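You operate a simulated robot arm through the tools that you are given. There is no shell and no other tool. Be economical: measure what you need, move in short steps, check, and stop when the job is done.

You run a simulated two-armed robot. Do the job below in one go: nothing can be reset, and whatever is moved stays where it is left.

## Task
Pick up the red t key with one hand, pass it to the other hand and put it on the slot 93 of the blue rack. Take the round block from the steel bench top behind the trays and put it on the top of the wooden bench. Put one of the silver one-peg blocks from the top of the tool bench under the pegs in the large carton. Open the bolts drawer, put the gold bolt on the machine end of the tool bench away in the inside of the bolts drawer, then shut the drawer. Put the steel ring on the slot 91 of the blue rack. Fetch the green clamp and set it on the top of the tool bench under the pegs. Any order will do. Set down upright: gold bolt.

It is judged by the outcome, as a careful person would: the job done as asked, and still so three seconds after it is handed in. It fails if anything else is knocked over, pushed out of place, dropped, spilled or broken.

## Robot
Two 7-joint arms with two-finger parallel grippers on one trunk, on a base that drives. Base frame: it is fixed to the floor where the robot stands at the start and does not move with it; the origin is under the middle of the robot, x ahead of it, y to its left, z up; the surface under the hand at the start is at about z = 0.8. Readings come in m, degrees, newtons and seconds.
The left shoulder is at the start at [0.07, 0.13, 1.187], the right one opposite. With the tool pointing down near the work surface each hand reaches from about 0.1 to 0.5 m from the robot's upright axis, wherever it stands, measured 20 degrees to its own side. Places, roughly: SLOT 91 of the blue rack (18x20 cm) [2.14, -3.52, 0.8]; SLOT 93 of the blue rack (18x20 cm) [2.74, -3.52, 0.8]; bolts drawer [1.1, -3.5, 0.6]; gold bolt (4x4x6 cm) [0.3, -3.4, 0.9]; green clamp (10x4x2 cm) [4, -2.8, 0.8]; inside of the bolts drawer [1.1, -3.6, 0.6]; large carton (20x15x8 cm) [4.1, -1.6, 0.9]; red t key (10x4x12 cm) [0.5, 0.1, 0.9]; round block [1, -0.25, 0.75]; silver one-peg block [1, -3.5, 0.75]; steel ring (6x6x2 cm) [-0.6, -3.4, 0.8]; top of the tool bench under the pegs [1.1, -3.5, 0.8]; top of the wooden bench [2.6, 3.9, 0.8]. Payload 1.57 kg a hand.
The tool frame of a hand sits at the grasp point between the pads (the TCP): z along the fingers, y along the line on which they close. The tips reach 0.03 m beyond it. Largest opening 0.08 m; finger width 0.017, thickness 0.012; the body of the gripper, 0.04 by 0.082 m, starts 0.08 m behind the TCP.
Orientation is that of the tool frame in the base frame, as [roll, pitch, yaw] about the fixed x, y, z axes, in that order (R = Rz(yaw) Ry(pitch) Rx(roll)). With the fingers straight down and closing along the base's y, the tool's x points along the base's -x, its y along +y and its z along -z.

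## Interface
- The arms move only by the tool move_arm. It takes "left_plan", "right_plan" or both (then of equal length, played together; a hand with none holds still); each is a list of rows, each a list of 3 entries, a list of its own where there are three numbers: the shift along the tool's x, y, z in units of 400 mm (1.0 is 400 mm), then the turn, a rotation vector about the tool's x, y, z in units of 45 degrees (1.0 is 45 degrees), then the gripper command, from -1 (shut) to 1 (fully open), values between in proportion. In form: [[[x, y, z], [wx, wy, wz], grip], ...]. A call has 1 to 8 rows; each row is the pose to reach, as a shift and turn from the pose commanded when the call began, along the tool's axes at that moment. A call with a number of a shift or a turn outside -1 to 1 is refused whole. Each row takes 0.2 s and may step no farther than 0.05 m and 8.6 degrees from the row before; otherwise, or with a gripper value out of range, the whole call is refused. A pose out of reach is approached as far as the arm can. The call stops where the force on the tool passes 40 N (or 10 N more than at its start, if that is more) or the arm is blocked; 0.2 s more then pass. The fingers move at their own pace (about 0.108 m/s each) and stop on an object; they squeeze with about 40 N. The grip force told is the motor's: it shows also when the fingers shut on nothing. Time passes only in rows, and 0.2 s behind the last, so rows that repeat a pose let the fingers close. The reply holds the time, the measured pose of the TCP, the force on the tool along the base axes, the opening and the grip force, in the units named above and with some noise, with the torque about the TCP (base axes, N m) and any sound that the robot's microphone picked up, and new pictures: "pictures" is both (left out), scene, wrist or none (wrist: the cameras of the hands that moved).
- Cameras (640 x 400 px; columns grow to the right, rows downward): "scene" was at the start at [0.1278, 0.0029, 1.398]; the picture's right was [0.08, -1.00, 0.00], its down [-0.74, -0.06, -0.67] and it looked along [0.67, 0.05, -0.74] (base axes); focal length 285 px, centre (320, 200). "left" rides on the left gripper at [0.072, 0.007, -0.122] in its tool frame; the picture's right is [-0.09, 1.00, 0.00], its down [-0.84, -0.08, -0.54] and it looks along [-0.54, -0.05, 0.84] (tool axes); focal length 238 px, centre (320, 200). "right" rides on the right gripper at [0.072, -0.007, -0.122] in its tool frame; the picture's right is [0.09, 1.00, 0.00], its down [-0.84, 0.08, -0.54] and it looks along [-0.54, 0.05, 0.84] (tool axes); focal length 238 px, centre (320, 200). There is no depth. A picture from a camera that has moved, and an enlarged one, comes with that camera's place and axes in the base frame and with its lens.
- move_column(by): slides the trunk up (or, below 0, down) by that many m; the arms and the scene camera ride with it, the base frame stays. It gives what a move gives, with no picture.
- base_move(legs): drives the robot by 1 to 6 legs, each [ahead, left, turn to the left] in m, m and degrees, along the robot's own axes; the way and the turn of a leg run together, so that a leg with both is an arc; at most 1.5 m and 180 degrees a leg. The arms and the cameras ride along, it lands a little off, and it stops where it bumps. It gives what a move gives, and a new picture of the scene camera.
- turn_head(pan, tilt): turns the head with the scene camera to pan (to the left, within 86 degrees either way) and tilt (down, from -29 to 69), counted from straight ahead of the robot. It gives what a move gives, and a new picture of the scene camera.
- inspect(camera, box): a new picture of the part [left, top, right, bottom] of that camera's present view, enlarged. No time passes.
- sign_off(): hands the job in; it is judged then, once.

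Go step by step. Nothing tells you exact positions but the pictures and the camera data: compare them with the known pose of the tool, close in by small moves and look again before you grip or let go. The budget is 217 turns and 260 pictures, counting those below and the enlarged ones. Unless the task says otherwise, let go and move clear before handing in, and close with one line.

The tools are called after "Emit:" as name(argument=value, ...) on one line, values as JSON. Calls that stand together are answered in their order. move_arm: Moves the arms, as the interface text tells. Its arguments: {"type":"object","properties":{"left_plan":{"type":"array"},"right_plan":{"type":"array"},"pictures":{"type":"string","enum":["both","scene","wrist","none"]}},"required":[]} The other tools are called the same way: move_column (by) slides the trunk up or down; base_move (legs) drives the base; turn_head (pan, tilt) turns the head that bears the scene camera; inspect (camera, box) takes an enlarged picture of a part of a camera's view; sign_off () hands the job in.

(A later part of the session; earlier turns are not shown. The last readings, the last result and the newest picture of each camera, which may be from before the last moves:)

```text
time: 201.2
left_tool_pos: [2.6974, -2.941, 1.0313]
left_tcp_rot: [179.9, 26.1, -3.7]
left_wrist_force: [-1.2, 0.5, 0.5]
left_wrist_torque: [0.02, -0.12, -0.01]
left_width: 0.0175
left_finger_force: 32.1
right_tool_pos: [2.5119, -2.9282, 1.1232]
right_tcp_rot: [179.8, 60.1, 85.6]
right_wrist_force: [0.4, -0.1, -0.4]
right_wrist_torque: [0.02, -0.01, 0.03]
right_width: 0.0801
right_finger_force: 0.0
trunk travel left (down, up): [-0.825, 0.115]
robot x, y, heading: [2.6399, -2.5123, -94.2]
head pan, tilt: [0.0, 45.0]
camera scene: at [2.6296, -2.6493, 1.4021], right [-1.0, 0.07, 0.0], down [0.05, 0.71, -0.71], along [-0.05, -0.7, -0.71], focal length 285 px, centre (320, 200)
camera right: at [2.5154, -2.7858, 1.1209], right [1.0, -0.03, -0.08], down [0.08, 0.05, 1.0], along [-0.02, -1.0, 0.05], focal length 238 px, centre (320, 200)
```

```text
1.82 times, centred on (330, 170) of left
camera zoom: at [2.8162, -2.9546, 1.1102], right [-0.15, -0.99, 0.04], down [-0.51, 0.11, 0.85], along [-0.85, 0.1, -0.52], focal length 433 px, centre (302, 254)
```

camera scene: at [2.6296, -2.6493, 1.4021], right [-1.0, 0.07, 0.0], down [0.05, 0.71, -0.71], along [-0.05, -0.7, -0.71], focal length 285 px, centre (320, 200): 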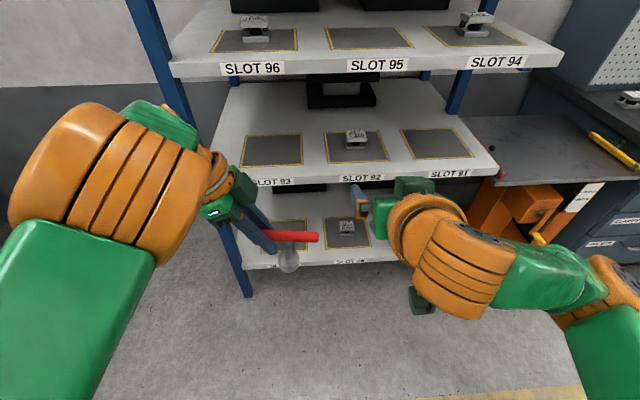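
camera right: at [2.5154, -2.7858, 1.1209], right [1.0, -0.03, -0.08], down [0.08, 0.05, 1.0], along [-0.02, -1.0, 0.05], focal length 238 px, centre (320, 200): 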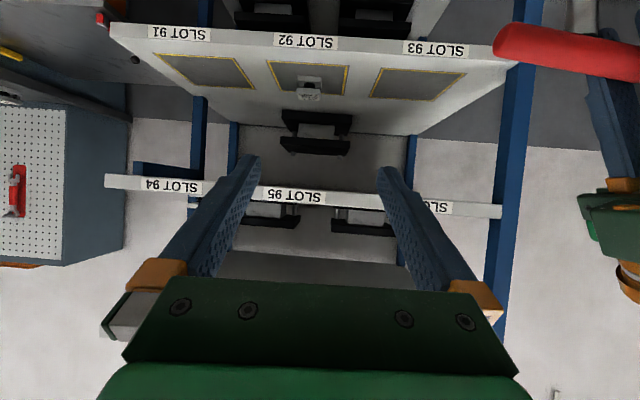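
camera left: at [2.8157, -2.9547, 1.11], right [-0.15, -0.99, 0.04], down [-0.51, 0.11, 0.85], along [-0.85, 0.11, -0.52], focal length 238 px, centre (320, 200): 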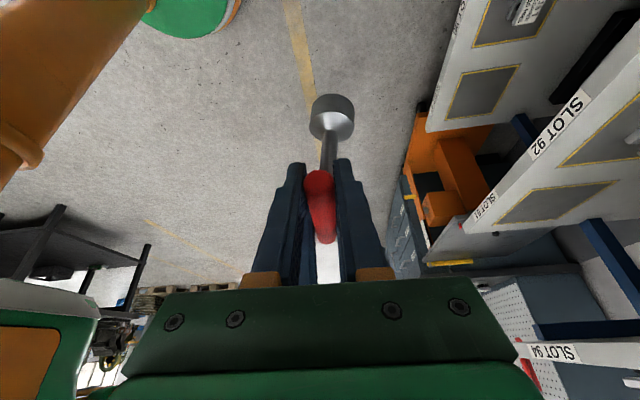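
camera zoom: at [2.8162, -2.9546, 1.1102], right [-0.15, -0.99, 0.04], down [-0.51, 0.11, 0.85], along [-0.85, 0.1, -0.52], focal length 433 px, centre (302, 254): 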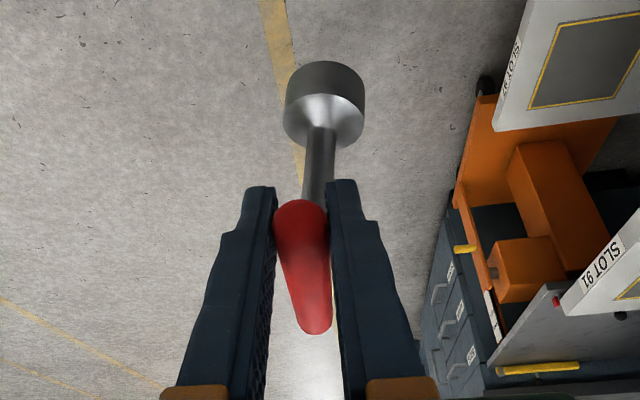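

Key is upright with its shank at (2.666, -2.941). I'll bring the right hand around to a pre-grasp just behind the shank, below the bar.

Emit:
move_arm(right_plan=[[[0.036, -0.005, -0.062], [0, 0, 0], 1], [[0.072, -0.011, -0.125], [0, 0, 0], 1], [[0.088, 0.09, -0.123], [0, 0, 0], 1], [[0.104, 0.19, -0.122], [0, 0, 0], 1], [[0.12, 0.29, -0.12], [0, 0, 0], 1], [[0.135, 0.386, -0.119], [0, 0, 0], 1], [[0.213, 0.386, -0.074], [0, 0, 0], 1], [[0.291, 0.386, -0.029], [0, 0, 0], 1]], pictures="both")

```text
time: 203.0
left_tool_pos: [2.6988, -2.9405, 1.0311]
left_tcp_rot: [-180.0, 26.1, -3.7]
left_wrist_force: [0.5, 0.4, -0.3]
left_wrist_torque: [0.0, -0.04, 0.02]
left_width: 0.0172
left_finger_force: 31.8
right_tool_pos: [2.6693, -2.8717, 1.0264]
right_tcp_rot: [180.0, 60.0, 85.7]
right_wrist_force: [0.8, -0.1, -0.1]
right_wrist_torque: [0.01, 0.0, 0.04]
right_width: 0.0799
right_finger_force: 0.1
right hand out of reach, approached as far as the arm can: row 1, 2, 3
trunk travel left (down, up): [-0.825, 0.115]
robot x, y, heading: [2.6408, -2.5149, -93.9]
head pan, tilt: [0.0, 45.0]
camera scene: at [2.6286, -2.6499, 1.4021], right [-1.0, 0.07, 0.0], down [0.05, 0.71, -0.71], along [-0.05, -0.7, -0.71], focal length 285 px, centre (320, 200)
camera right: at [2.6731, -2.7294, 1.025], right [1.0, -0.03, -0.08], down [0.08, 0.04, 1.0], along [-0.02, -1.0, 0.05], focal length 238 px, centre (320, 200)
```

scene: 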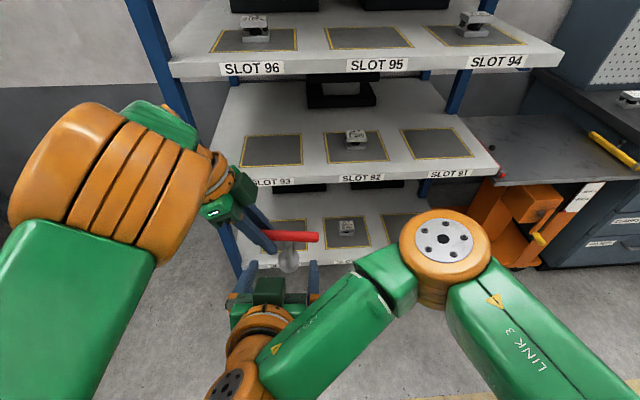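
right: 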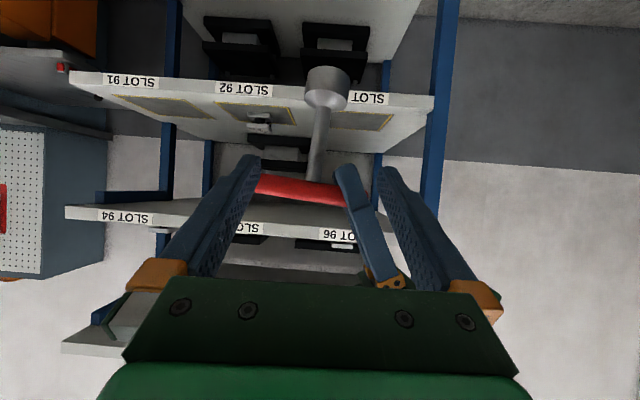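

Slip forward beneath the bar, low on the shank so the fingertips clear the left hand's, then check.

Emit:
move_arm(right_plan=[[[0.026, 0.007, 0.09], [0, 0, 0], 1], [[0.026, 0.008, 0.15], [0, 0, 0], 1], [[0.026, 0.008, 0.214], [0, 0, 0], 1]], pictures="both")

Emit:
inspect(camera="right", box=[220, 40, 440, 260])

```text
time: 203.8
left_tool_pos: [2.6987, -2.9412, 1.0314]
left_tcp_rot: [-179.9, 26.2, -3.7]
left_wrist_force: [0.2, 0.1, -0.4]
left_wrist_torque: [0.0, -0.09, 0.0]
left_width: 0.0173
left_finger_force: 32.8
right_tool_pos: [2.6696, -2.9397, 0.9752]
right_tcp_rot: [-179.7, 60.0, 86.0]
right_wrist_force: [-0.1, 0.1, 0.5]
right_wrist_torque: [-0.01, 0.0, -0.02]
right_width: 0.0798
right_finger_force: 0.1
trunk travel left (down, up): [-0.825, 0.115]
robot x, y, heading: [2.6405, -2.512, -93.9]
head pan, tilt: [0.0, 45.0]
camera scene: at [2.6292, -2.6494, 1.4021], right [-1.0, 0.07, 0.0], down [0.05, 0.71, -0.71], along [-0.05, -0.7, -0.71], focal length 285 px, centre (320, 200)
camera right: at [2.6726, -2.7986, 0.9736], right [1.0, -0.03, -0.08], down [0.08, 0.04, 1.0], along [-0.02, -1.0, 0.05], focal length 238 px, centre (320, 200)
```

scene: 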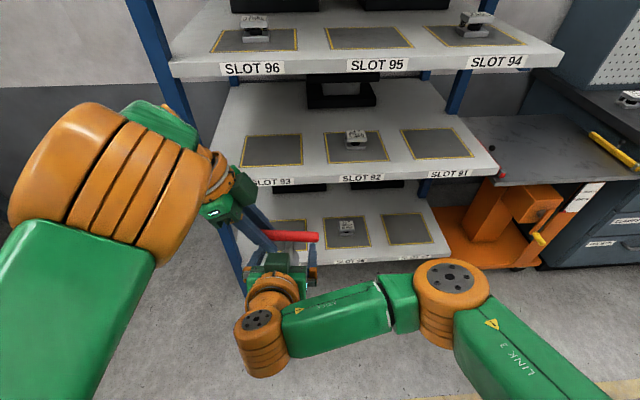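
right: 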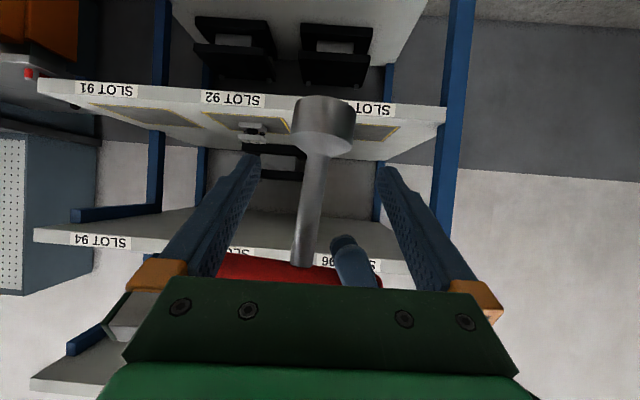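

```text
1.82 times, centred on (330, 150) of right
camera zoom: at [2.6726, -2.7986, 0.9736], right [1.0, -0.03, -0.08], down [0.08, 0.04, 1.0], along [-0.02, -1.0, 0.05], focal length 433 px, centre (302, 291)
```

zoom: 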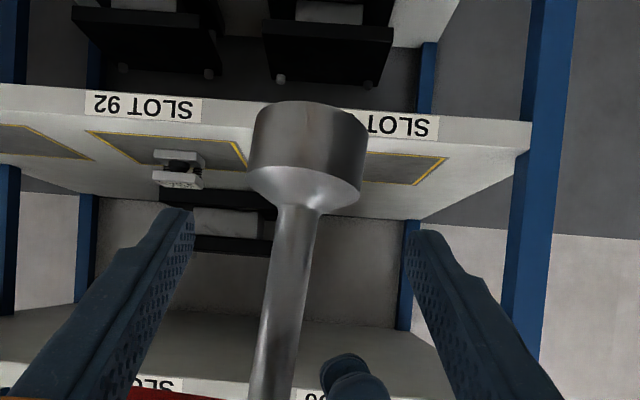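

The shank is ~7 mm to the hand's right and I want to be ~9 mm lower for clearance. Adjust and close.

Emit:
move_arm(right_plan=[[[0.019, -0.016, 0.012], [0, 0, 0], 1], [[0.019, -0.016, 0.012], [0, 0, 0], -1], [[0.019, -0.016, 0.012], [0, 0, 0], -1], [[0.019, -0.016, 0.012], [0, 0, 0], -1]], pictures="wrist")

```text
time: 204.8
left_tool_pos: [2.6993, -2.9404, 1.0302]
left_tcp_rot: [-180.0, 25.9, -3.7]
left_wrist_force: [4.5, -1.8, -18.1]
left_wrist_torque: [0.07, -0.11, -0.2]
left_width: 0.0174
left_finger_force: 31.7
right_tool_pos: [2.6622, -2.9413, 0.9663]
right_tcp_rot: [179.9, 60.1, 85.7]
right_wrist_force: [-4.8, 3.1, 18.2]
right_wrist_torque: [-0.21, -0.88, 0.34]
right_width: 0.0142
right_finger_force: 30.1
trunk travel left (down, up): [-0.825, 0.115]
robot x, y, heading: [2.6414, -2.517, -94.1]
head pan, tilt: [0.0, 45.0]
camera right: at [2.6659, -2.7985, 0.9656], right [1.0, -0.03, -0.08], down [0.08, 0.05, 1.0], along [-0.03, -1.0, 0.05], focal length 238 px, centre (320, 200)
```

right: 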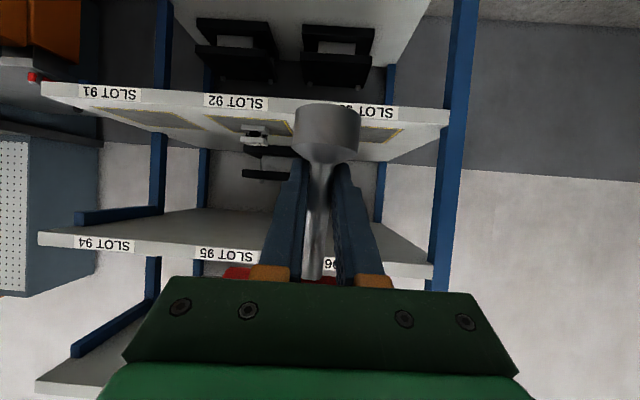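

Right hand grips the shank. Open the left only a little, withdraw it, then clear.

Emit:
move_arm(left_plan=[[[0, 0, 0], [0, 0, 0], -0.25], [[0, 0, 0], [0, 0, 0], -0.25], [[0, 0, -0.06], [0, 0, 0], -0.25], [[0, 0, -0.14], [0, 0, 0], -0.25], [[0.06, 0, -0.24], [0, 0, 0], 0], [[0.18, 0, -0.26], [0, 0, 0], 1], [[0.3, 0, -0.26], [0, 0, 0], 1]], pictures="both")

Emit:
inspect(camera="right", box=[220, 60, 420, 280])

```text
time: 206.4
left_tool_pos: [2.8541, -2.9514, 1.072]
left_tcp_rot: [179.9, 26.1, -3.7]
left_wrist_force: [-0.1, 0.1, 0.3]
left_wrist_torque: [-0.01, 0.03, 0.01]
left_width: 0.0801
left_finger_force: 0.0
right_tool_pos: [2.6653, -2.9401, 0.9662]
right_tcp_rot: [-179.7, 59.9, 86.1]
right_wrist_force: [0.6, 0.0, -1.7]
right_wrist_torque: [0.01, -0.03, -0.01]
right_width: 0.0135
right_finger_force: 29.6
trunk travel left (down, up): [-0.825, 0.115]
robot x, y, heading: [2.6397, -2.5163, -94.2]
head pan, tilt: [0.0, 45.0]
camera scene: at [2.6319, -2.6503, 1.402], right [-1.0, 0.07, 0.0], down [0.05, 0.71, -0.71], along [-0.05, -0.7, -0.71], focal length 285 px, centre (320, 200)
camera left: at [2.9719, -2.9651, 1.1506], right [-0.15, -0.99, 0.04], down [-0.51, 0.11, 0.85], along [-0.85, 0.11, -0.52], focal length 238 px, centre (320, 200)
```

scene: 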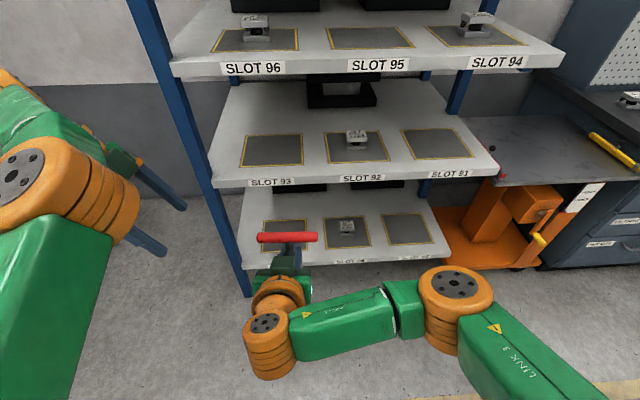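
left: 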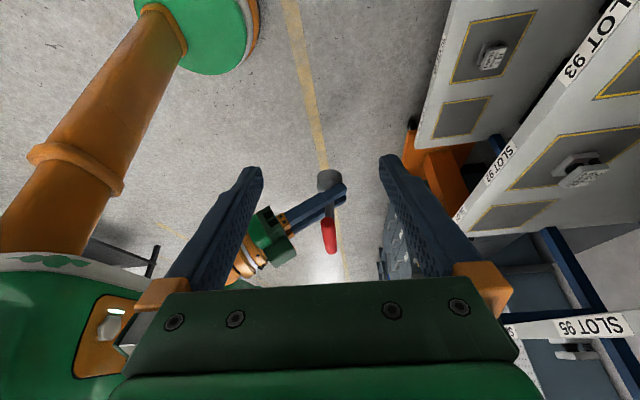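

```text
1.82 times, centred on (320, 170) of right
camera zoom: at [2.6678, -2.7985, 0.9648], right [1.0, -0.03, -0.08], down [0.08, 0.04, 1.0], along [-0.02, -1.0, 0.05], focal length 433 px, centre (320, 254)
```

zoom: 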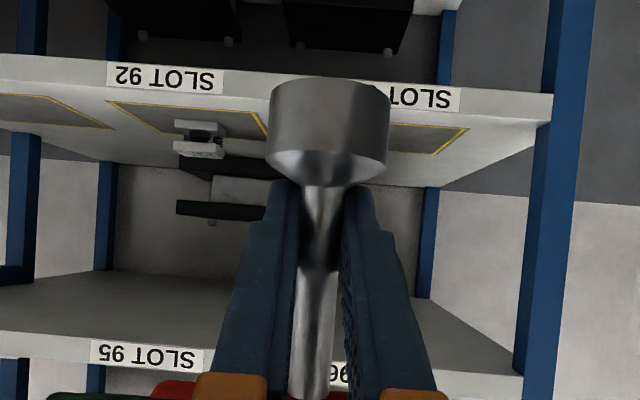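

The key hangs upright in the right hand. Tuck the left arm, shift the right hand rightwards, lower the trunk 9 cm, and square up to the rack.

Emit:
move_arm(left_plan=[[[0, -0.07, 0], [0, 0, 0], 1], [[0.02, -0.14, -0.01], [0, 0, 0], 1], [[0.04, -0.21, -0.02], [0, 0, 0], 1]], right_plan=[[[0, -0.08, 0], [0, 0, 0], -1], [[0, -0.16, 0], [0, 0, 0], -1], [[0, -0.25, 0], [0, 0, 0], -1]], pictures="none")

Emit:
move_column(by=-0.09)

Emit:
base_move(legs=[[0, 0.13, 4.2]])

```text
time: 207.2
left_tool_pos: [2.8724, -2.8651, 1.0716]
left_tcp_rot: [179.7, 26.0, -3.8]
left_wrist_force: [-0.3, 0.2, 0.4]
left_wrist_torque: [0.02, 0.02, 0.03]
left_width: 0.08
left_finger_force: 0.0
right_tool_pos: [2.5607, -2.9302, 0.9699]
right_tcp_rot: [-179.9, 60.1, 85.8]
right_wrist_force: [-0.8, 0.2, -2.4]
right_wrist_torque: [0.0, -0.05, 0.04]
right_width: 0.0134
right_finger_force: 30.1
trunk travel left (down, up): [-0.825, 0.115]
robot x, y, heading: [2.634, -2.5154, -94.2]
head pan, tilt: [0.0, 45.0]
```

```text
time: 208.5
left_tool_pos: [2.8731, -2.8663, 0.9804]
left_tcp_rot: [179.9, 26.0, -3.6]
left_wrist_force: [0.1, 0.2, 0.1]
left_wrist_torque: [0.02, 0.0, 0.01]
left_width: 0.0801
left_finger_force: 0.1
right_tool_pos: [2.5618, -2.9316, 0.8778]
right_tcp_rot: [-179.9, 59.9, 85.9]
right_wrist_force: [0.2, -1.3, -1.7]
right_wrist_torque: [0.0, -0.01, 0.01]
right_width: 0.0132
right_finger_force: 29.8
trunk travel left (down, up): [-0.735, 0.205]
robot x, y, heading: [2.6376, -2.5098, -94.1]
head pan, tilt: [0.0, 45.0]
```

```text
time: 209.8
left_tool_pos: [3.0283, -2.8549, 0.9812]
left_tcp_rot: [179.9, 25.9, 0.3]
left_wrist_force: [-0.4, -0.1, -0.1]
left_wrist_torque: [0.0, 0.0, 0.02]
left_width: 0.0798
left_finger_force: 0.1
right_tool_pos: [2.7225, -2.9418, 0.8787]
right_tcp_rot: [179.9, 59.9, 89.7]
right_wrist_force: [-0.3, 1.0, -2.6]
right_wrist_torque: [-0.01, 0.0, -0.02]
right_width: 0.0136
right_finger_force: 29.6
trunk travel left (down, up): [-0.735, 0.205]
robot x, y, heading: [2.7738, -2.5223, -90.2]
head pan, tilt: [0.0, 45.0]
camera scene: at [2.7677, -2.6544, 1.3121], right [-1.0, 0.0, 0.0], down [0.0, 0.71, -0.71], along [0.0, -0.71, -0.71], focal length 285 px, centre (320, 200)
```

scene: 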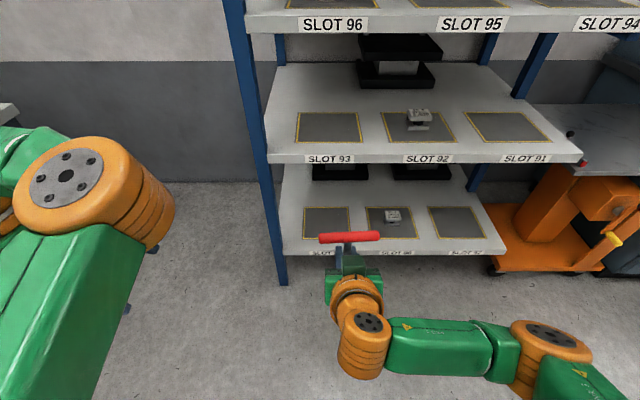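

Slot 93's centre is (2.737, -3.52). Move the left hand further out from the post, then drive in 0.46 m.

Emit:
move_arm(left_plan=[[[0.09, 0, -0.03], [0, 0, 0], 1], [[0.18, 0, -0.06], [0, 0, 0], 1], [[0.24, 0, -0.09], [0, 0, 0], 1]], pictures="none")

Emit:
base_move(legs=[[0.44, 0.012, 0]])

```text
time: 210.6
left_tool_pos: [3.1333, -2.8529, 0.9708]
left_tcp_rot: [179.9, 26.1, 0.2]
left_wrist_force: [-0.4, -0.4, 0.6]
left_wrist_torque: [0.04, 0.02, 0.04]
left_width: 0.0796
left_finger_force: 0.0
right_tool_pos: [2.724, -2.9405, 0.8782]
right_tcp_rot: [-179.8, 59.9, 90.0]
right_wrist_force: [0.6, -1.0, -2.6]
right_wrist_torque: [-0.04, 0.03, 0.0]
right_width: 0.0135
right_finger_force: 30.4
trunk travel left (down, up): [-0.735, 0.205]
robot x, y, heading: [2.7736, -2.5211, -89.9]
head pan, tilt: [0.0, 45.0]
```

```text
time: 213.2
left_tool_pos: [3.1412, -3.2939, 0.9721]
left_tcp_rot: [179.8, 25.9, 0.0]
left_wrist_force: [-0.7, 0.0, 1.2]
left_wrist_torque: [-0.01, 0.04, 0.0]
left_width: 0.08
left_finger_force: 0.1
right_tool_pos: [2.7316, -3.3812, 0.8784]
right_tcp_rot: [-180.0, 60.0, 89.7]
right_wrist_force: [-0.6, 0.1, -2.1]
right_wrist_torque: [0.03, -0.04, 0.0]
right_width: 0.0135
right_finger_force: 30.3
trunk travel left (down, up): [-0.735, 0.205]
robot x, y, heading: [2.7837, -2.9584, -90.2]
head pan, tilt: [0.0, 45.0]
camera scene: at [2.7794, -3.0941, 1.3122], right [-1.0, 0.01, 0.0], down [0.0, 0.71, -0.71], along [0.0, -0.71, -0.71], focal length 285 px, centre (320, 200)
```

scene: 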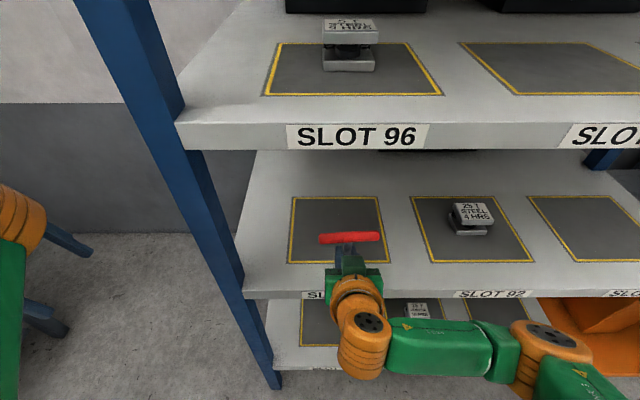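

Extend the arm 12.5 cm into the slot, keeping the key about 3 cm above the shelf.

Emit:
move_arm(right_plan=[[[-0.052, 0.005, 0.09], [0, 0, 0], -1], [[-0.104, 0.01, 0.18], [0, 0, 0], -1], [[-0.156, 0.015, 0.27], [0, 0, 0], -1], [[-0.129, 0.015, 0.286], [0, 0, 0], -1]], pictures="both")

```text
time: 214.2
left_tool_pos: [3.1411, -3.2969, 0.9712]
left_tcp_rot: [180.0, 26.0, 0.1]
left_wrist_force: [0.2, 0.9, 0.2]
left_wrist_torque: [0.0, -0.01, 0.02]
left_width: 0.08
left_finger_force: 0.0
right_tool_pos: [2.7352, -3.5062, 0.8665]
right_tcp_rot: [-180.0, 59.9, 89.6]
right_wrist_force: [0.4, -0.3, -1.6]
right_wrist_torque: [-0.02, -0.03, 0.0]
right_width: 0.0135
right_finger_force: 29.9
trunk travel left (down, up): [-0.735, 0.205]
robot x, y, heading: [2.7821, -2.9579, -90.2]
head pan, tilt: [0.0, 45.0]
camera scene: at [2.7793, -3.0948, 1.3122], right [-1.0, 0.01, 0.0], down [0.0, 0.71, -0.71], along [0.0, -0.71, -0.71], focal length 285 px, centre (320, 200)
camera right: at [2.729, -3.3652, 0.8646], right [1.0, 0.04, -0.08], down [0.08, 0.05, 1.0], along [0.04, -1.0, 0.05], focal length 238 px, centre (320, 200)
```

scene: 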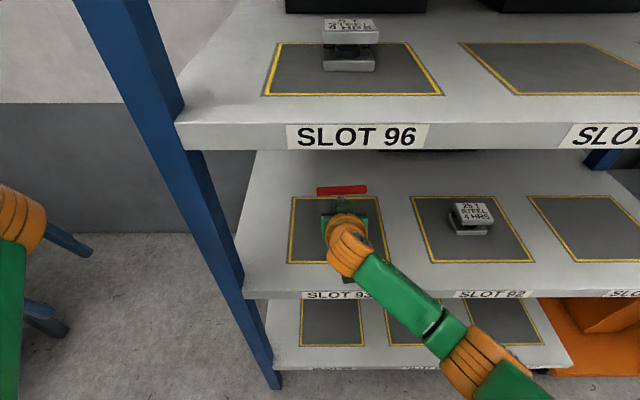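
right: 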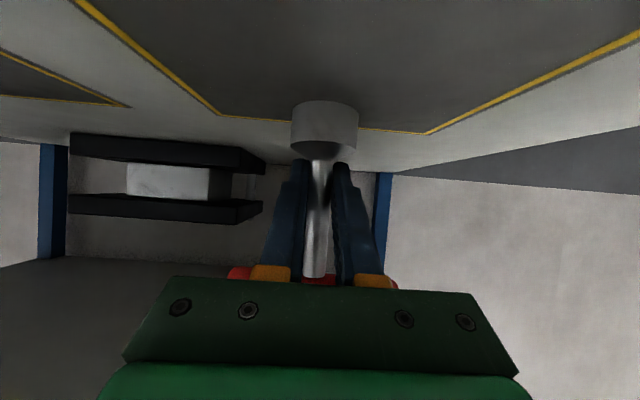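

Centred in slot 93. Lower gently.

Emit:
move_arm(right_plan=[[[0.015, 0, 0.009], [0, 0, 0], -1], [[0.028, 0, 0.016], [0, 0, 0], -1], [[0.034, 0, 0.02], [0, 0, 0], -1]], pictures="none")

```text
time: 215.0
left_tool_pos: [3.142, -3.2952, 0.9713]
left_tcp_rot: [179.9, 26.1, -0.1]
left_wrist_force: [-0.7, -0.6, 0.7]
left_wrist_torque: [0.03, -0.01, -0.01]
left_width: 0.0798
left_finger_force: 0.1
right_tool_pos: [2.7357, -3.5071, 0.8507]
right_tcp_rot: [180.0, 59.9, 89.7]
right_wrist_force: [-0.1, 0.6, -3.1]
right_wrist_torque: [-0.01, -0.03, 0.02]
right_width: 0.0133
right_finger_force: 29.9
trunk travel left (down, up): [-0.735, 0.205]
robot x, y, heading: [2.7805, -2.9636, -90.4]
head pan, tilt: [0.0, 45.0]
```

Emit:
move_arm(right_plan=[[[0.0043, 0, 0.0025], [0, 0, 0], -1], [[0.0087, 0, 0.005], [0, 0, 0], -1]], pictures="none")

```text
time: 215.6
left_tool_pos: [3.1409, -3.2949, 0.9716]
left_tcp_rot: [179.8, 25.9, -0.1]
left_wrist_force: [-0.4, 0.3, -0.4]
left_wrist_torque: [-0.02, 0.02, 0.02]
left_width: 0.0797
left_finger_force: 0.0
right_tool_pos: [2.7355, -3.5068, 0.8472]
right_tcp_rot: [-179.8, 60.1, 89.6]
right_wrist_force: [0.0, 0.0, 2.6]
right_wrist_torque: [0.05, -0.05, 0.01]
right_width: 0.0134
right_finger_force: 30.1
trunk travel left (down, up): [-0.735, 0.205]
robot x, y, heading: [2.7819, -2.9612, -90.3]
head pan, tilt: [0.0, 45.0]
```

Contact is just starting; press 1 mm more, then open and withdraw back along the fingers.

Emit:
move_arm(right_plan=[[[0.0022, 0, 0.0013], [0, 0, 0], -1], [[0.0022, 0, 0.0013], [0, 0, 0], 0.1], [[0.0022, 0, 0.0013], [0, 0, 0], 0.3], [[0.0022, 0, 0.0013], [0, 0, 0], 0.3], [[0.0, 0, -0.07], [0, 0, 0], 0.3], [[0.0, 0, -0.17], [0, 0, 0], 0.3], [[0.0, 0, -0.28], [0, 0, 0], 0.3]], pictures="both")

```text
time: 217.2
left_tool_pos: [3.1408, -3.2937, 0.9721]
left_tcp_rot: [179.8, 26.0, -0.1]
left_wrist_force: [1.0, 0.3, 0.6]
left_wrist_torque: [-0.02, -0.01, -0.01]
left_width: 0.0799
left_finger_force: 0.1
right_tool_pos: [2.7373, -3.408, 0.9045]
right_tcp_rot: [-179.8, 60.0, 89.7]
right_wrist_force: [0.6, -0.5, 0.5]
right_wrist_torque: [0.0, -0.03, 0.0]
right_width: 0.052
right_finger_force: 0.0
trunk travel left (down, up): [-0.735, 0.205]
robot x, y, heading: [2.7857, -2.9568, -90.4]
head pan, tilt: [0.0, 45.0]
camera scene: at [2.7799, -3.093, 1.3123], right [-1.0, 0.01, 0.0], down [0.0, 0.71, -0.71], along [0.0, -0.71, -0.71], focal length 285 px, centre (320, 200)
camera right: at [2.7319, -3.266, 0.9024], right [1.0, 0.04, -0.08], down [0.08, 0.05, 1.0], along [0.04, -1.0, 0.05], focal length 238 px, centre (320, 200)
```

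scene: 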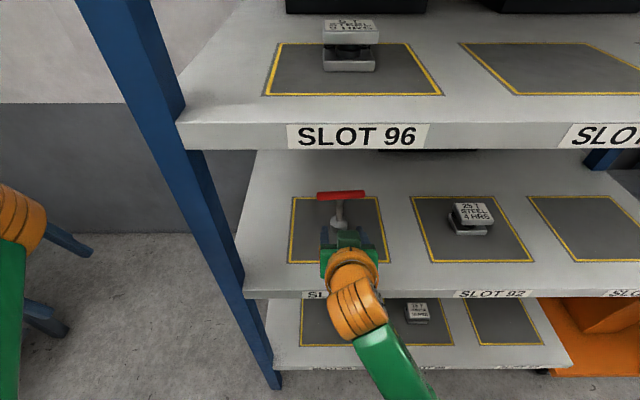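
right: 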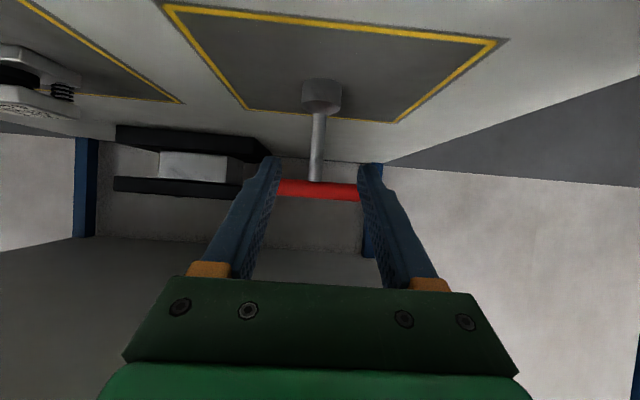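

Key placed upright in slot 93. Next the green clamp near (4, -2.8): back off, face the far bench and look.

Emit:
base_move(legs=[[-0.7, 0, 0], [0, 0, 90.4]])

Emit:
turn_head(pan=0, tilt=30)

```text
time: 224.9
left_tool_pos: [3.1331, -1.9047, 0.9714]
left_tcp_rot: [180.0, 25.9, 88.0]
left_wrist_force: [0.6, 0.1, 0.0]
left_wrist_torque: [0.03, 0.04, 0.03]
left_width: 0.0801
left_finger_force: 0.1
right_tool_pos: [3.2336, -2.3126, 0.9028]
right_tcp_rot: [-179.9, 60.0, 177.8]
right_wrist_force: [-0.8, -0.4, -0.3]
right_wrist_torque: [-0.03, 0.01, 0.01]
right_width: 0.052
right_finger_force: 0.1
trunk travel left (down, up): [-0.735, 0.205]
robot x, y, heading: [2.7893, -2.2545, -2.1]
head pan, tilt: [0.0, 45.0]
camera scene: at [2.9161, -2.2618, 1.3122], right [-0.04, -1.0, 0.0], down [-0.71, 0.03, -0.71], along [0.71, -0.03, -0.71], focal length 285 px, centre (320, 200)
```

scene: 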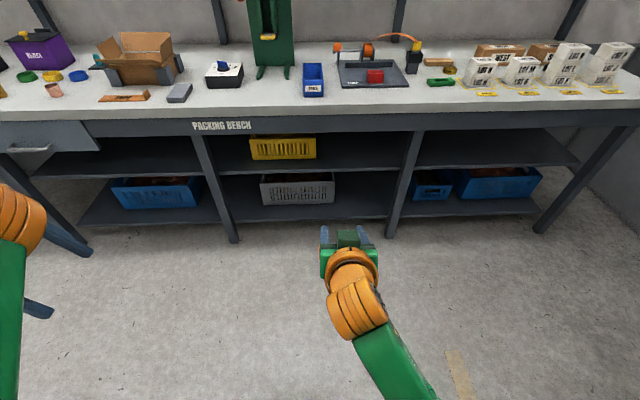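

```text
time: 225.6
left_tool_pos: [3.1337, -1.9049, 0.9716]
left_tcp_rot: [179.9, 26.0, 88.0]
left_wrist_force: [0.5, 0.8, -0.7]
left_wrist_torque: [0.03, 0.0, 0.03]
left_width: 0.08
left_finger_force: 0.1
right_tool_pos: [3.2337, -2.3127, 0.9024]
right_tcp_rot: [-179.9, 59.9, 177.7]
right_wrist_force: [-0.6, -0.7, -0.3]
right_wrist_torque: [-0.01, -0.02, -0.02]
right_width: 0.0517
right_finger_force: 0.0
trunk travel left (down, up): [-0.735, 0.205]
robot x, y, heading: [2.7877, -2.2545, -2.2]
head pan, tilt: [0.0, 30.0]
camera scene: at [2.9251, -2.2621, 1.3347], right [-0.04, -1.0, 0.0], down [-0.5, 0.02, -0.87], along [0.86, -0.04, -0.5], focal length 285 px, centre (320, 200)
```

scene: 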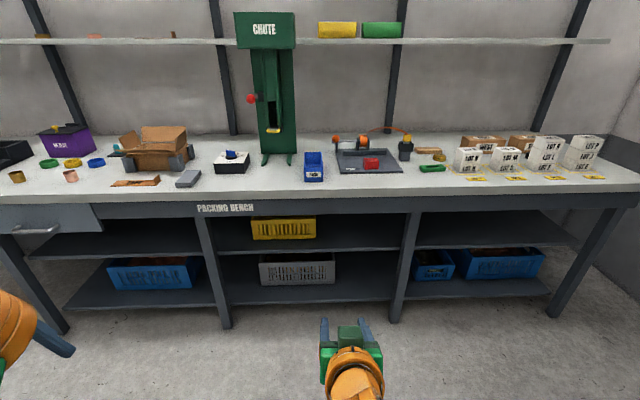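

The clamp looks to be the green item at pixel (433,168), about (4.11, -2.84). Zoom in on it and the carton.

Emit:
inspect(camera="scene", box=[320, 120, 500, 220])

Emit:
inspect(camera="scene", box=[80, 110, 260, 220])

```text
3.56 times, centred on (410, 170) of scene
camera zoom: at [2.9251, -2.2621, 1.3347], right [-0.04, -1.0, 0.0], down [-0.5, 0.02, -0.87], along [0.86, -0.04, -0.5], focal length 1015 px, centre (0, 307)
```

zoom: 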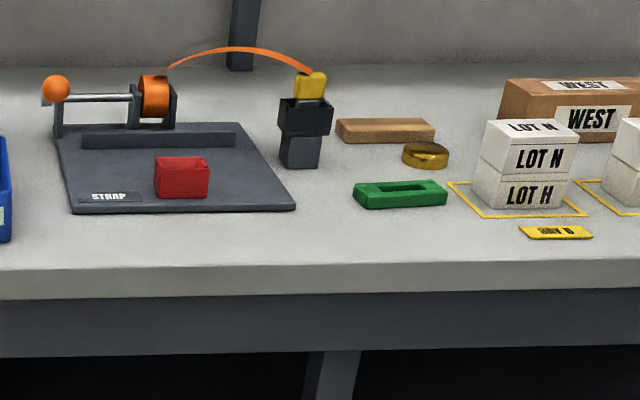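

```text
3.56 times, centred on (170, 165) of scene
camera zoom: at [2.9251, -2.2621, 1.3347], right [-0.04, -1.0, 0.0], down [-0.5, 0.02, -0.87], along [0.86, -0.04, -0.5], focal length 1015 px, centre (853, 324)
```

zoom: 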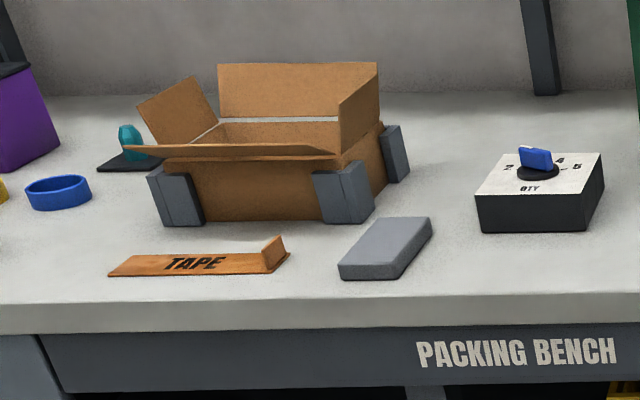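

The clamp is a green frame with its long axis along y; I'll take it with the left hand straight down, fingers closing along x. Raise trunk and prepare both arms.

Emit:
move_column(by=0.1)

Emit:
move_arm(left_plan=[[[-0.084, 0, 0.041], [0, 0.145, 0], 1], [[-0.168, 0, 0.082], [0, 0.29, 0], 1], [[-0.253, 0, 0.123], [0, 0.435, 0], 1], [[-0.337, 0, 0.164], [0, 0.58, 0], 1]], right_plan=[[[-0.042, 0, -0.053], [0, 0, 0], 0.3], [[-0.084, 0, -0.105], [0, 0, 0], 0.3], [[-0.125, 0, -0.158], [0, 0, 0], 0.3], [[-0.167, 0, -0.21], [0, 0, 0], 0.3]], pictures="none")

Emit:
base_move(legs=[[0, -0.72, 2.1], [0.65, 0, 0]])

Emit:
turn_head(pan=0, tilt=45)

```text
time: 227.0
left_tool_pos: [3.1334, -1.904, 1.0713]
left_tcp_rot: [179.9, 26.0, 88.1]
left_wrist_force: [-0.1, -0.7, 0.0]
left_wrist_torque: [0.0, -0.02, 0.02]
left_width: 0.0798
left_finger_force: 0.2
right_tool_pos: [3.2332, -2.3118, 1.0039]
right_tcp_rot: [-179.8, 59.9, 177.7]
right_wrist_force: [-0.1, -0.3, -1.3]
right_wrist_torque: [-0.02, 0.01, 0.02]
right_width: 0.0521
right_finger_force: 0.0
trunk travel left (down, up): [-0.835, 0.105]
robot x, y, heading: [2.782, -2.2546, -2.6]
head pan, tilt: [0.0, 30.0]
```

```text
time: 227.9
left_tool_pos: [3.1511, -1.9851, 1.0744]
left_tcp_rot: [179.6, 3.3, 88.4]
left_wrist_force: [-0.2, 0.0, -0.3]
left_wrist_torque: [-0.01, 0.01, -0.01]
left_width: 0.08
left_finger_force: 0.1
left hand out of reach, approached as far as the arm can: row 3, 4
right_tool_pos: [3.2061, -2.3519, 1.0718]
right_tcp_rot: [-160.6, 58.7, -169.4]
right_wrist_force: [0.7, 0.0, 0.2]
right_wrist_torque: [-0.02, 0.04, 0.01]
right_width: 0.0519
right_finger_force: 0.0
trunk travel left (down, up): [-0.835, 0.105]
robot x, y, heading: [2.7859, -2.2541, -2.4]
head pan, tilt: [0.0, 30.0]
stopped in row 4 (right hand): the arm was blocked; the commanded pose is now the measured one
```

```text
time: 235.1
left_tool_pos: [3.775, -2.6951, 1.0757]
left_tcp_rot: [179.5, 3.3, 90.0]
left_wrist_force: [0.3, -0.6, 0.6]
left_wrist_torque: [-0.05, -0.04, 0.04]
left_width: 0.0798
left_finger_force: 0.0
right_tool_pos: [3.8401, -3.0616, 1.0716]
right_tcp_rot: [-160.8, 58.7, -167.9]
right_wrist_force: [0.0, 0.2, -1.1]
right_wrist_torque: [-0.03, -0.04, -0.01]
right_width: 0.0523
right_finger_force: 0.0
trunk travel left (down, up): [-0.835, 0.105]
robot x, y, heading: [3.4179, -2.9713, -0.5]
head pan, tilt: [0.0, 30.0]
camera scene: at [3.5571, -2.9793, 1.4349], right [-0.01, -1.0, 0.0], down [-0.5, 0.01, -0.87], along [0.87, -0.01, -0.5], focal length 285 px, centre (320, 200)
```

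scene: 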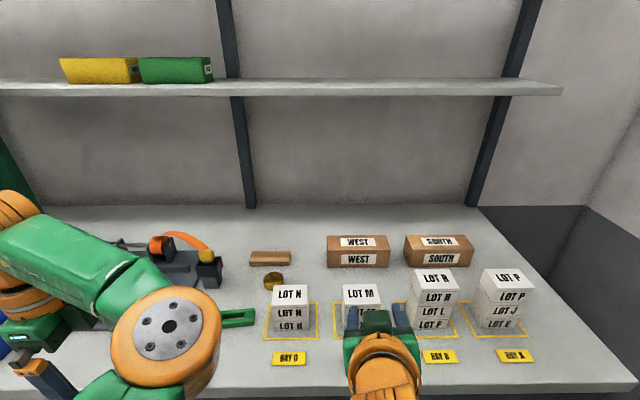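

```text
time: 235.8
left_tool_pos: [3.7761, -2.6966, 1.0743]
left_tcp_rot: [179.6, 3.3, 90.1]
left_wrist_force: [0.0, 0.2, 0.0]
left_wrist_torque: [0.0, 0.02, -0.03]
left_width: 0.0805
left_finger_force: 0.0
right_tool_pos: [3.8408, -3.0624, 1.0719]
right_tcp_rot: [-160.7, 58.7, -167.8]
right_wrist_force: [-0.5, 1.1, -0.5]
right_wrist_torque: [0.0, 0.01, 0.03]
right_width: 0.0522
right_finger_force: 0.0
trunk travel left (down, up): [-0.835, 0.105]
robot x, y, heading: [3.4195, -2.9726, -0.6]
head pan, tilt: [0.0, 45.0]
camera scene: at [3.5495, -2.9792, 1.4122], right [-0.01, -1.0, 0.0], down [-0.71, 0.01, -0.71], along [0.71, -0.01, -0.71], focal length 285 px, centre (320, 200)
```

scene: 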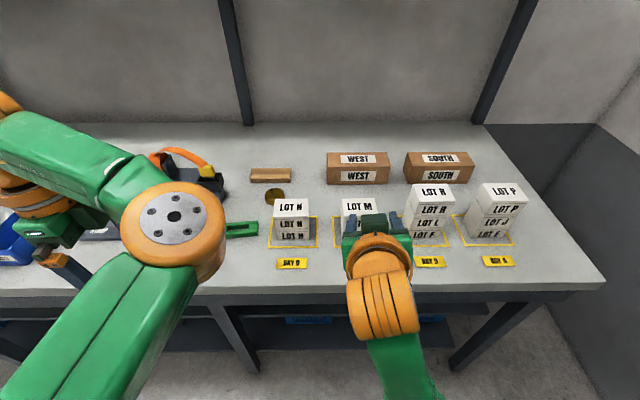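

The left elbow is high but clear. Drive in 0.14 m so the clamp is within reach.

Emit:
base_move(legs=[[0.14, 0, 0]])

Emit:
inspect(camera="left", box=[0, 0, 640, 400])

```text
time: 237.2
left_tool_pos: [3.9169, -2.6979, 1.0753]
left_tcp_rot: [179.4, 3.3, 90.0]
left_wrist_force: [-0.4, -0.3, -0.1]
left_wrist_torque: [0.0, -0.02, 0.0]
left_width: 0.0801
left_finger_force: 0.1
right_tool_pos: [3.9802, -3.0637, 1.0719]
right_tcp_rot: [-160.7, 58.7, -167.8]
right_wrist_force: [0.7, 0.7, 0.8]
right_wrist_torque: [0.02, -0.02, -0.02]
right_width: 0.0521
right_finger_force: 0.0
trunk travel left (down, up): [-0.835, 0.105]
robot x, y, heading: [3.5636, -2.9705, -0.6]
head pan, tilt: [0.0, 45.0]
camera scene: at [3.6886, -2.981, 1.4125], right [-0.01, -1.0, 0.0], down [-0.71, 0.01, -0.71], along [0.71, -0.01, -0.71], focal length 285 px, centre (320, 200)
```

scene: 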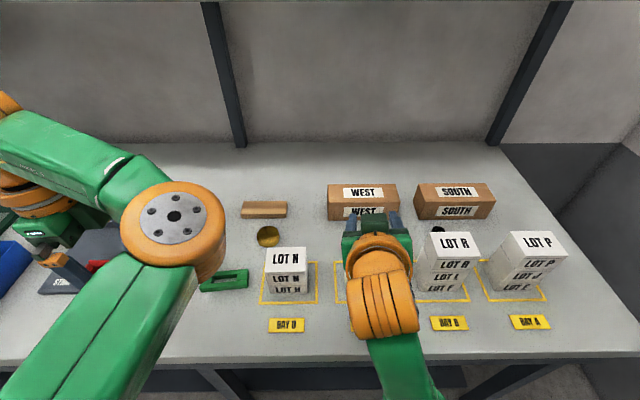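

```text
1.00 times, centred on (320, 200) of left (not enlarged: the box is as wide or as high as the picture)
camera zoom: at [3.9219, -2.619, 1.1947], right [1.0, -0.09, 0.02], down [-0.08, -0.8, 0.59], along [-0.04, -0.59, -0.81], focal length 238 px, centre (320, 200)
```

zoom: 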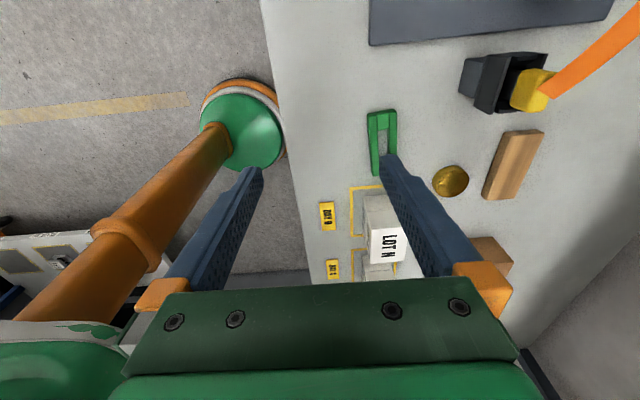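

Clamp is at about (4.02, -2.78), lying along y. Move the left hand to 10 cm above it.

Emit:
move_arm(left_plan=[[[-0.041, 0.052, 0.06], [0, 0.014, 0], 1], [[-0.082, 0.103, 0.13], [0, 0.028, 0], 1], [[-0.123, 0.155, 0.2], [0, 0.042, 0], 1], [[-0.164, 0.206, 0.27], [0, 0.056, 0], 1], [[-0.205, 0.2575, 0.34], [0, 0.07, 0], 1]], pictures="both")

```text
time: 238.4
left_tool_pos: [4.0232, -2.7878, 0.9434]
left_tcp_rot: [179.6, 0.1, 90.0]
left_wrist_force: [0.3, -0.2, -0.5]
left_wrist_torque: [0.04, -0.01, -0.01]
left_width: 0.0802
left_finger_force: 0.0
right_tool_pos: [3.9838, -3.0651, 1.0713]
right_tcp_rot: [-160.8, 58.7, -167.9]
right_wrist_force: [0.4, 0.2, 0.1]
right_wrist_torque: [0.0, 0.05, -0.02]
right_width: 0.0519
right_finger_force: 0.1
trunk travel left (down, up): [-0.835, 0.105]
robot x, y, heading: [3.5611, -2.9749, -0.7]
head pan, tilt: [0.0, 45.0]
camera scene: at [3.693, -2.9812, 1.4121], right [-0.01, -1.0, 0.0], down [-0.71, 0.01, -0.71], along [0.71, -0.01, -0.71], focal length 285 px, centre (320, 200)
camera left: at [4.03, -2.7154, 1.0667], right [1.0, -0.09, 0.01], down [-0.08, -0.84, 0.54], along [-0.04, -0.54, -0.84], focal length 238 px, centre (320, 200)
```

scene: 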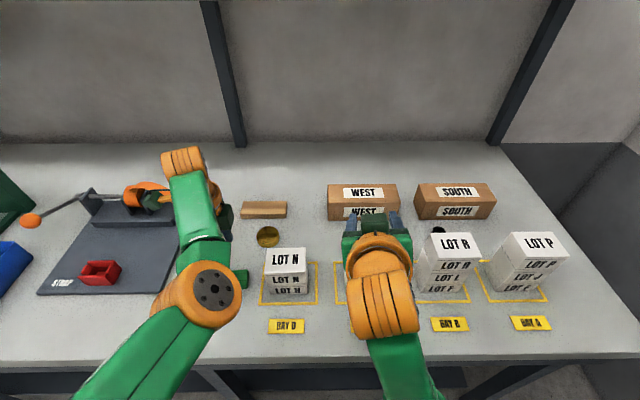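
left: 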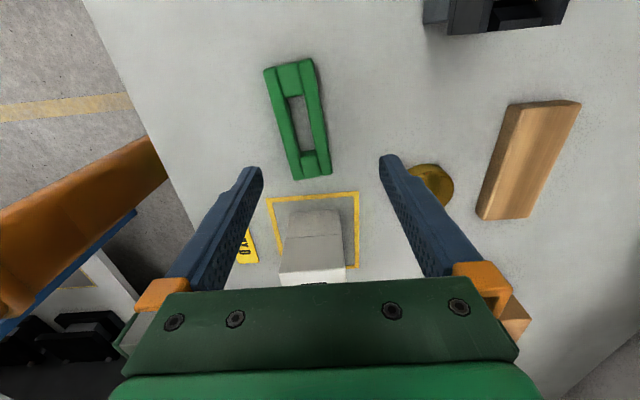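

The clamp is rotated ~7.6° from y. Align and descend to just above it.

Emit:
move_arm(left_plan=[[[0.012, -0.038, 0.05], [0, 0, -0.085], 1], [[0.012, -0.038, 0.13], [0, 0, -0.17], 1], [[0.012, -0.038, 0.2], [0, 0, -0.17], 1]], pictures="wrist")

```text
time: 239.2
left_tool_pos: [4.0072, -2.7831, 0.8709]
left_tcp_rot: [179.4, 0.0, 97.7]
left_wrist_force: [-1.2, 0.3, 6.4]
left_wrist_torque: [-0.09, 0.43, 0.02]
left_width: 0.0801
left_finger_force: 0.1
right_tool_pos: [3.9799, -3.0655, 1.0724]
right_tcp_rot: [-160.6, 58.9, -167.8]
right_wrist_force: [-0.2, 0.1, -0.2]
right_wrist_torque: [0.0, 0.01, 0.01]
right_width: 0.0518
right_finger_force: 0.1
trunk travel left (down, up): [-0.835, 0.105]
robot x, y, heading: [3.5612, -2.9733, -0.6]
head pan, tilt: [0.0, 45.0]
stopped in row 3 (left hand): the force on the tool passed its limit at 55 N (the readings are from after the stop); the commanded pose is now the measured one
camera left: at [4.0036, -2.7105, 0.9936], right [1.0, 0.04, 0.01], down [0.03, -0.84, 0.54], along [0.03, -0.54, -0.84], focal length 238 px, centre (320, 200)
```

left: 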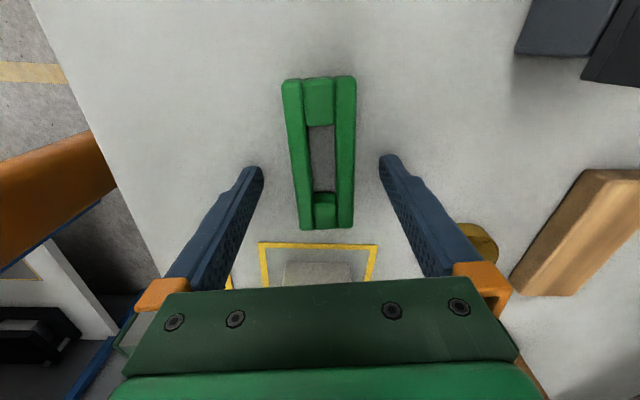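

The fingertips touched the bench: this bench top is at z≈0.84 (not 0.80). The clamp is centred; raise 3 mm and close.

Emit:
move_arm(left_plan=[[[0.02, 0, -0.009], [0, 0, 0], 1], [[0.03, 0, -0.009], [0, 0, 0], -1], [[0.03, 0, -0.009], [0, 0, 0], -1], [[0.03, 0, -0.009], [0, 0, 0], -1]], pictures="wrist")

```text
time: 240.2
left_tool_pos: [4.0085, -2.7696, 0.8732]
left_tcp_rot: [179.7, 0.2, 97.7]
left_wrist_force: [-0.9, 1.4, 0.9]
left_wrist_torque: [-0.08, 0.05, -0.04]
left_width: 0.0392
left_finger_force: 39.8
right_tool_pos: [3.9825, -3.0643, 1.0711]
right_tcp_rot: [-160.6, 58.7, -167.7]
right_wrist_force: [0.0, -0.6, 0.7]
right_wrist_torque: [0.03, 0.02, 0.02]
right_width: 0.0516
right_finger_force: 0.0
trunk travel left (down, up): [-0.835, 0.105]
robot x, y, heading: [3.5633, -2.9759, -0.8]
head pan, tilt: [0.0, 45.0]
camera left: at [4.0043, -2.6976, 0.9957], right [1.0, 0.04, 0.01], down [0.03, -0.84, 0.54], along [0.03, -0.54, -0.84], focal length 238 px, centre (320, 200)
```

left: 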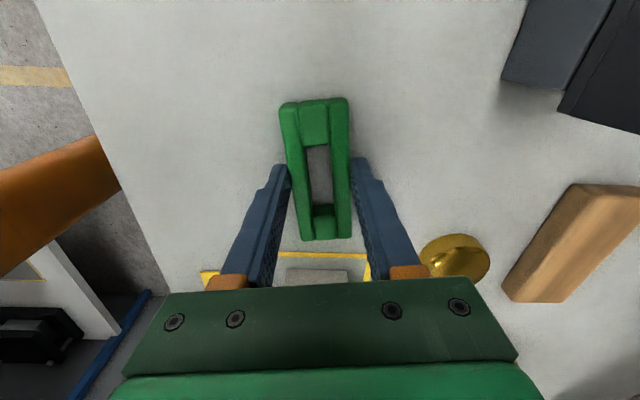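

Gripped. Lift, back out, and drive to the tool bench.

Emit:
move_arm(left_plan=[[[0, 0, -0.11], [0, 0, 0], -1], [[0, 0, -0.22], [0, 0, 0], -1], [[0, 0, -0.33], [0, 0, 0], -1], [[0, 0, -0.44], [0, 0, 0], -1]], pictures="none")

Emit:
base_move(legs=[[-0.6, 0, 0], [0, 0.7, 0], [0, 0, -89.5], [0, -1.0, 0], [0, -0.9, 0]])

Emit:
turn_head(pan=0, tilt=30)

```text
time: 241.2
left_tool_pos: [4.0068, -2.7711, 1.05]
left_tcp_rot: [179.7, 0.1, 97.5]
left_wrist_force: [-0.4, 0.6, -2.6]
left_wrist_torque: [0.02, -0.01, -0.01]
left_width: 0.0397
left_finger_force: 39.3
right_tool_pos: [3.9833, -3.0651, 1.0711]
right_tcp_rot: [-160.8, 58.7, -167.6]
right_wrist_force: [-0.3, 0.2, -0.7]
right_wrist_torque: [0.06, -0.02, 0.02]
right_width: 0.0522
right_finger_force: 0.1
trunk travel left (down, up): [-0.835, 0.105]
robot x, y, heading: [3.5627, -2.9755, -0.6]
head pan, tilt: [0.0, 45.0]
```

```text
time: 260.9
left_tool_pos: [1.2849, -2.7238, 1.0486]
left_tcp_rot: [179.6, 0.1, 8.0]
left_wrist_force: [-0.1, 0.1, -3.8]
left_wrist_torque: [0.0, -0.05, 0.01]
left_width: 0.0395
left_finger_force: 40.3
right_tool_pos: [0.99, -2.701, 1.0711]
right_tcp_rot: [-160.6, 58.6, 102.6]
right_wrist_force: [0.4, 0.6, -1.2]
right_wrist_torque: [0.0, -0.04, -0.02]
right_width: 0.0521
right_finger_force: 0.1
trunk travel left (down, up): [-0.835, 0.105]
robot x, y, heading: [1.0743, -2.2784, -90.1]
head pan, tilt: [0.0, 45.0]
camera scene: at [1.0747, -2.4147, 1.4121], right [-1.0, 0.01, 0.0], down [0.0, 0.71, -0.71], along [-0.01, -0.71, -0.71], focal length 285 px, centre (320, 200)
```

scene: 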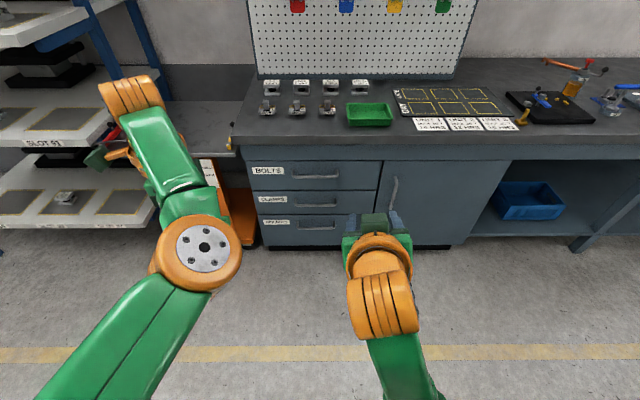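

```text
time: 261.7
left_tool_pos: [1.2838, -2.7233, 1.0486]
left_tcp_rot: [179.7, 0.1, 8.0]
left_wrist_force: [0.2, -0.1, -3.5]
left_wrist_torque: [0.01, -0.02, 0.0]
left_width: 0.0394
left_finger_force: 40.3
right_tool_pos: [0.9908, -2.7008, 1.0711]
right_tcp_rot: [-160.6, 58.7, 102.5]
right_wrist_force: [-0.2, 0.3, 0.6]
right_wrist_torque: [0.02, 0.0, -0.01]
right_width: 0.0519
right_finger_force: 0.1
trunk travel left (down, up): [-0.835, 0.105]
robot x, y, heading: [1.0759, -2.2799, -90.6]
head pan, tilt: [0.0, 30.0]
camera scene: at [1.0735, -2.4238, 1.4346], right [-1.0, 0.01, 0.0], down [0.0, 0.5, -0.87], along [-0.01, -0.87, -0.5], focal length 285 px, centre (320, 200)
```

scene: 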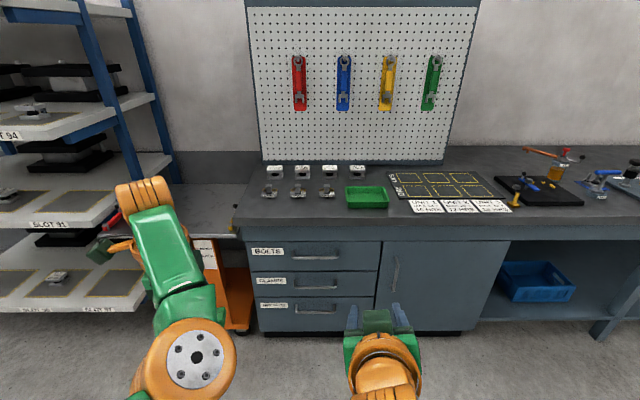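

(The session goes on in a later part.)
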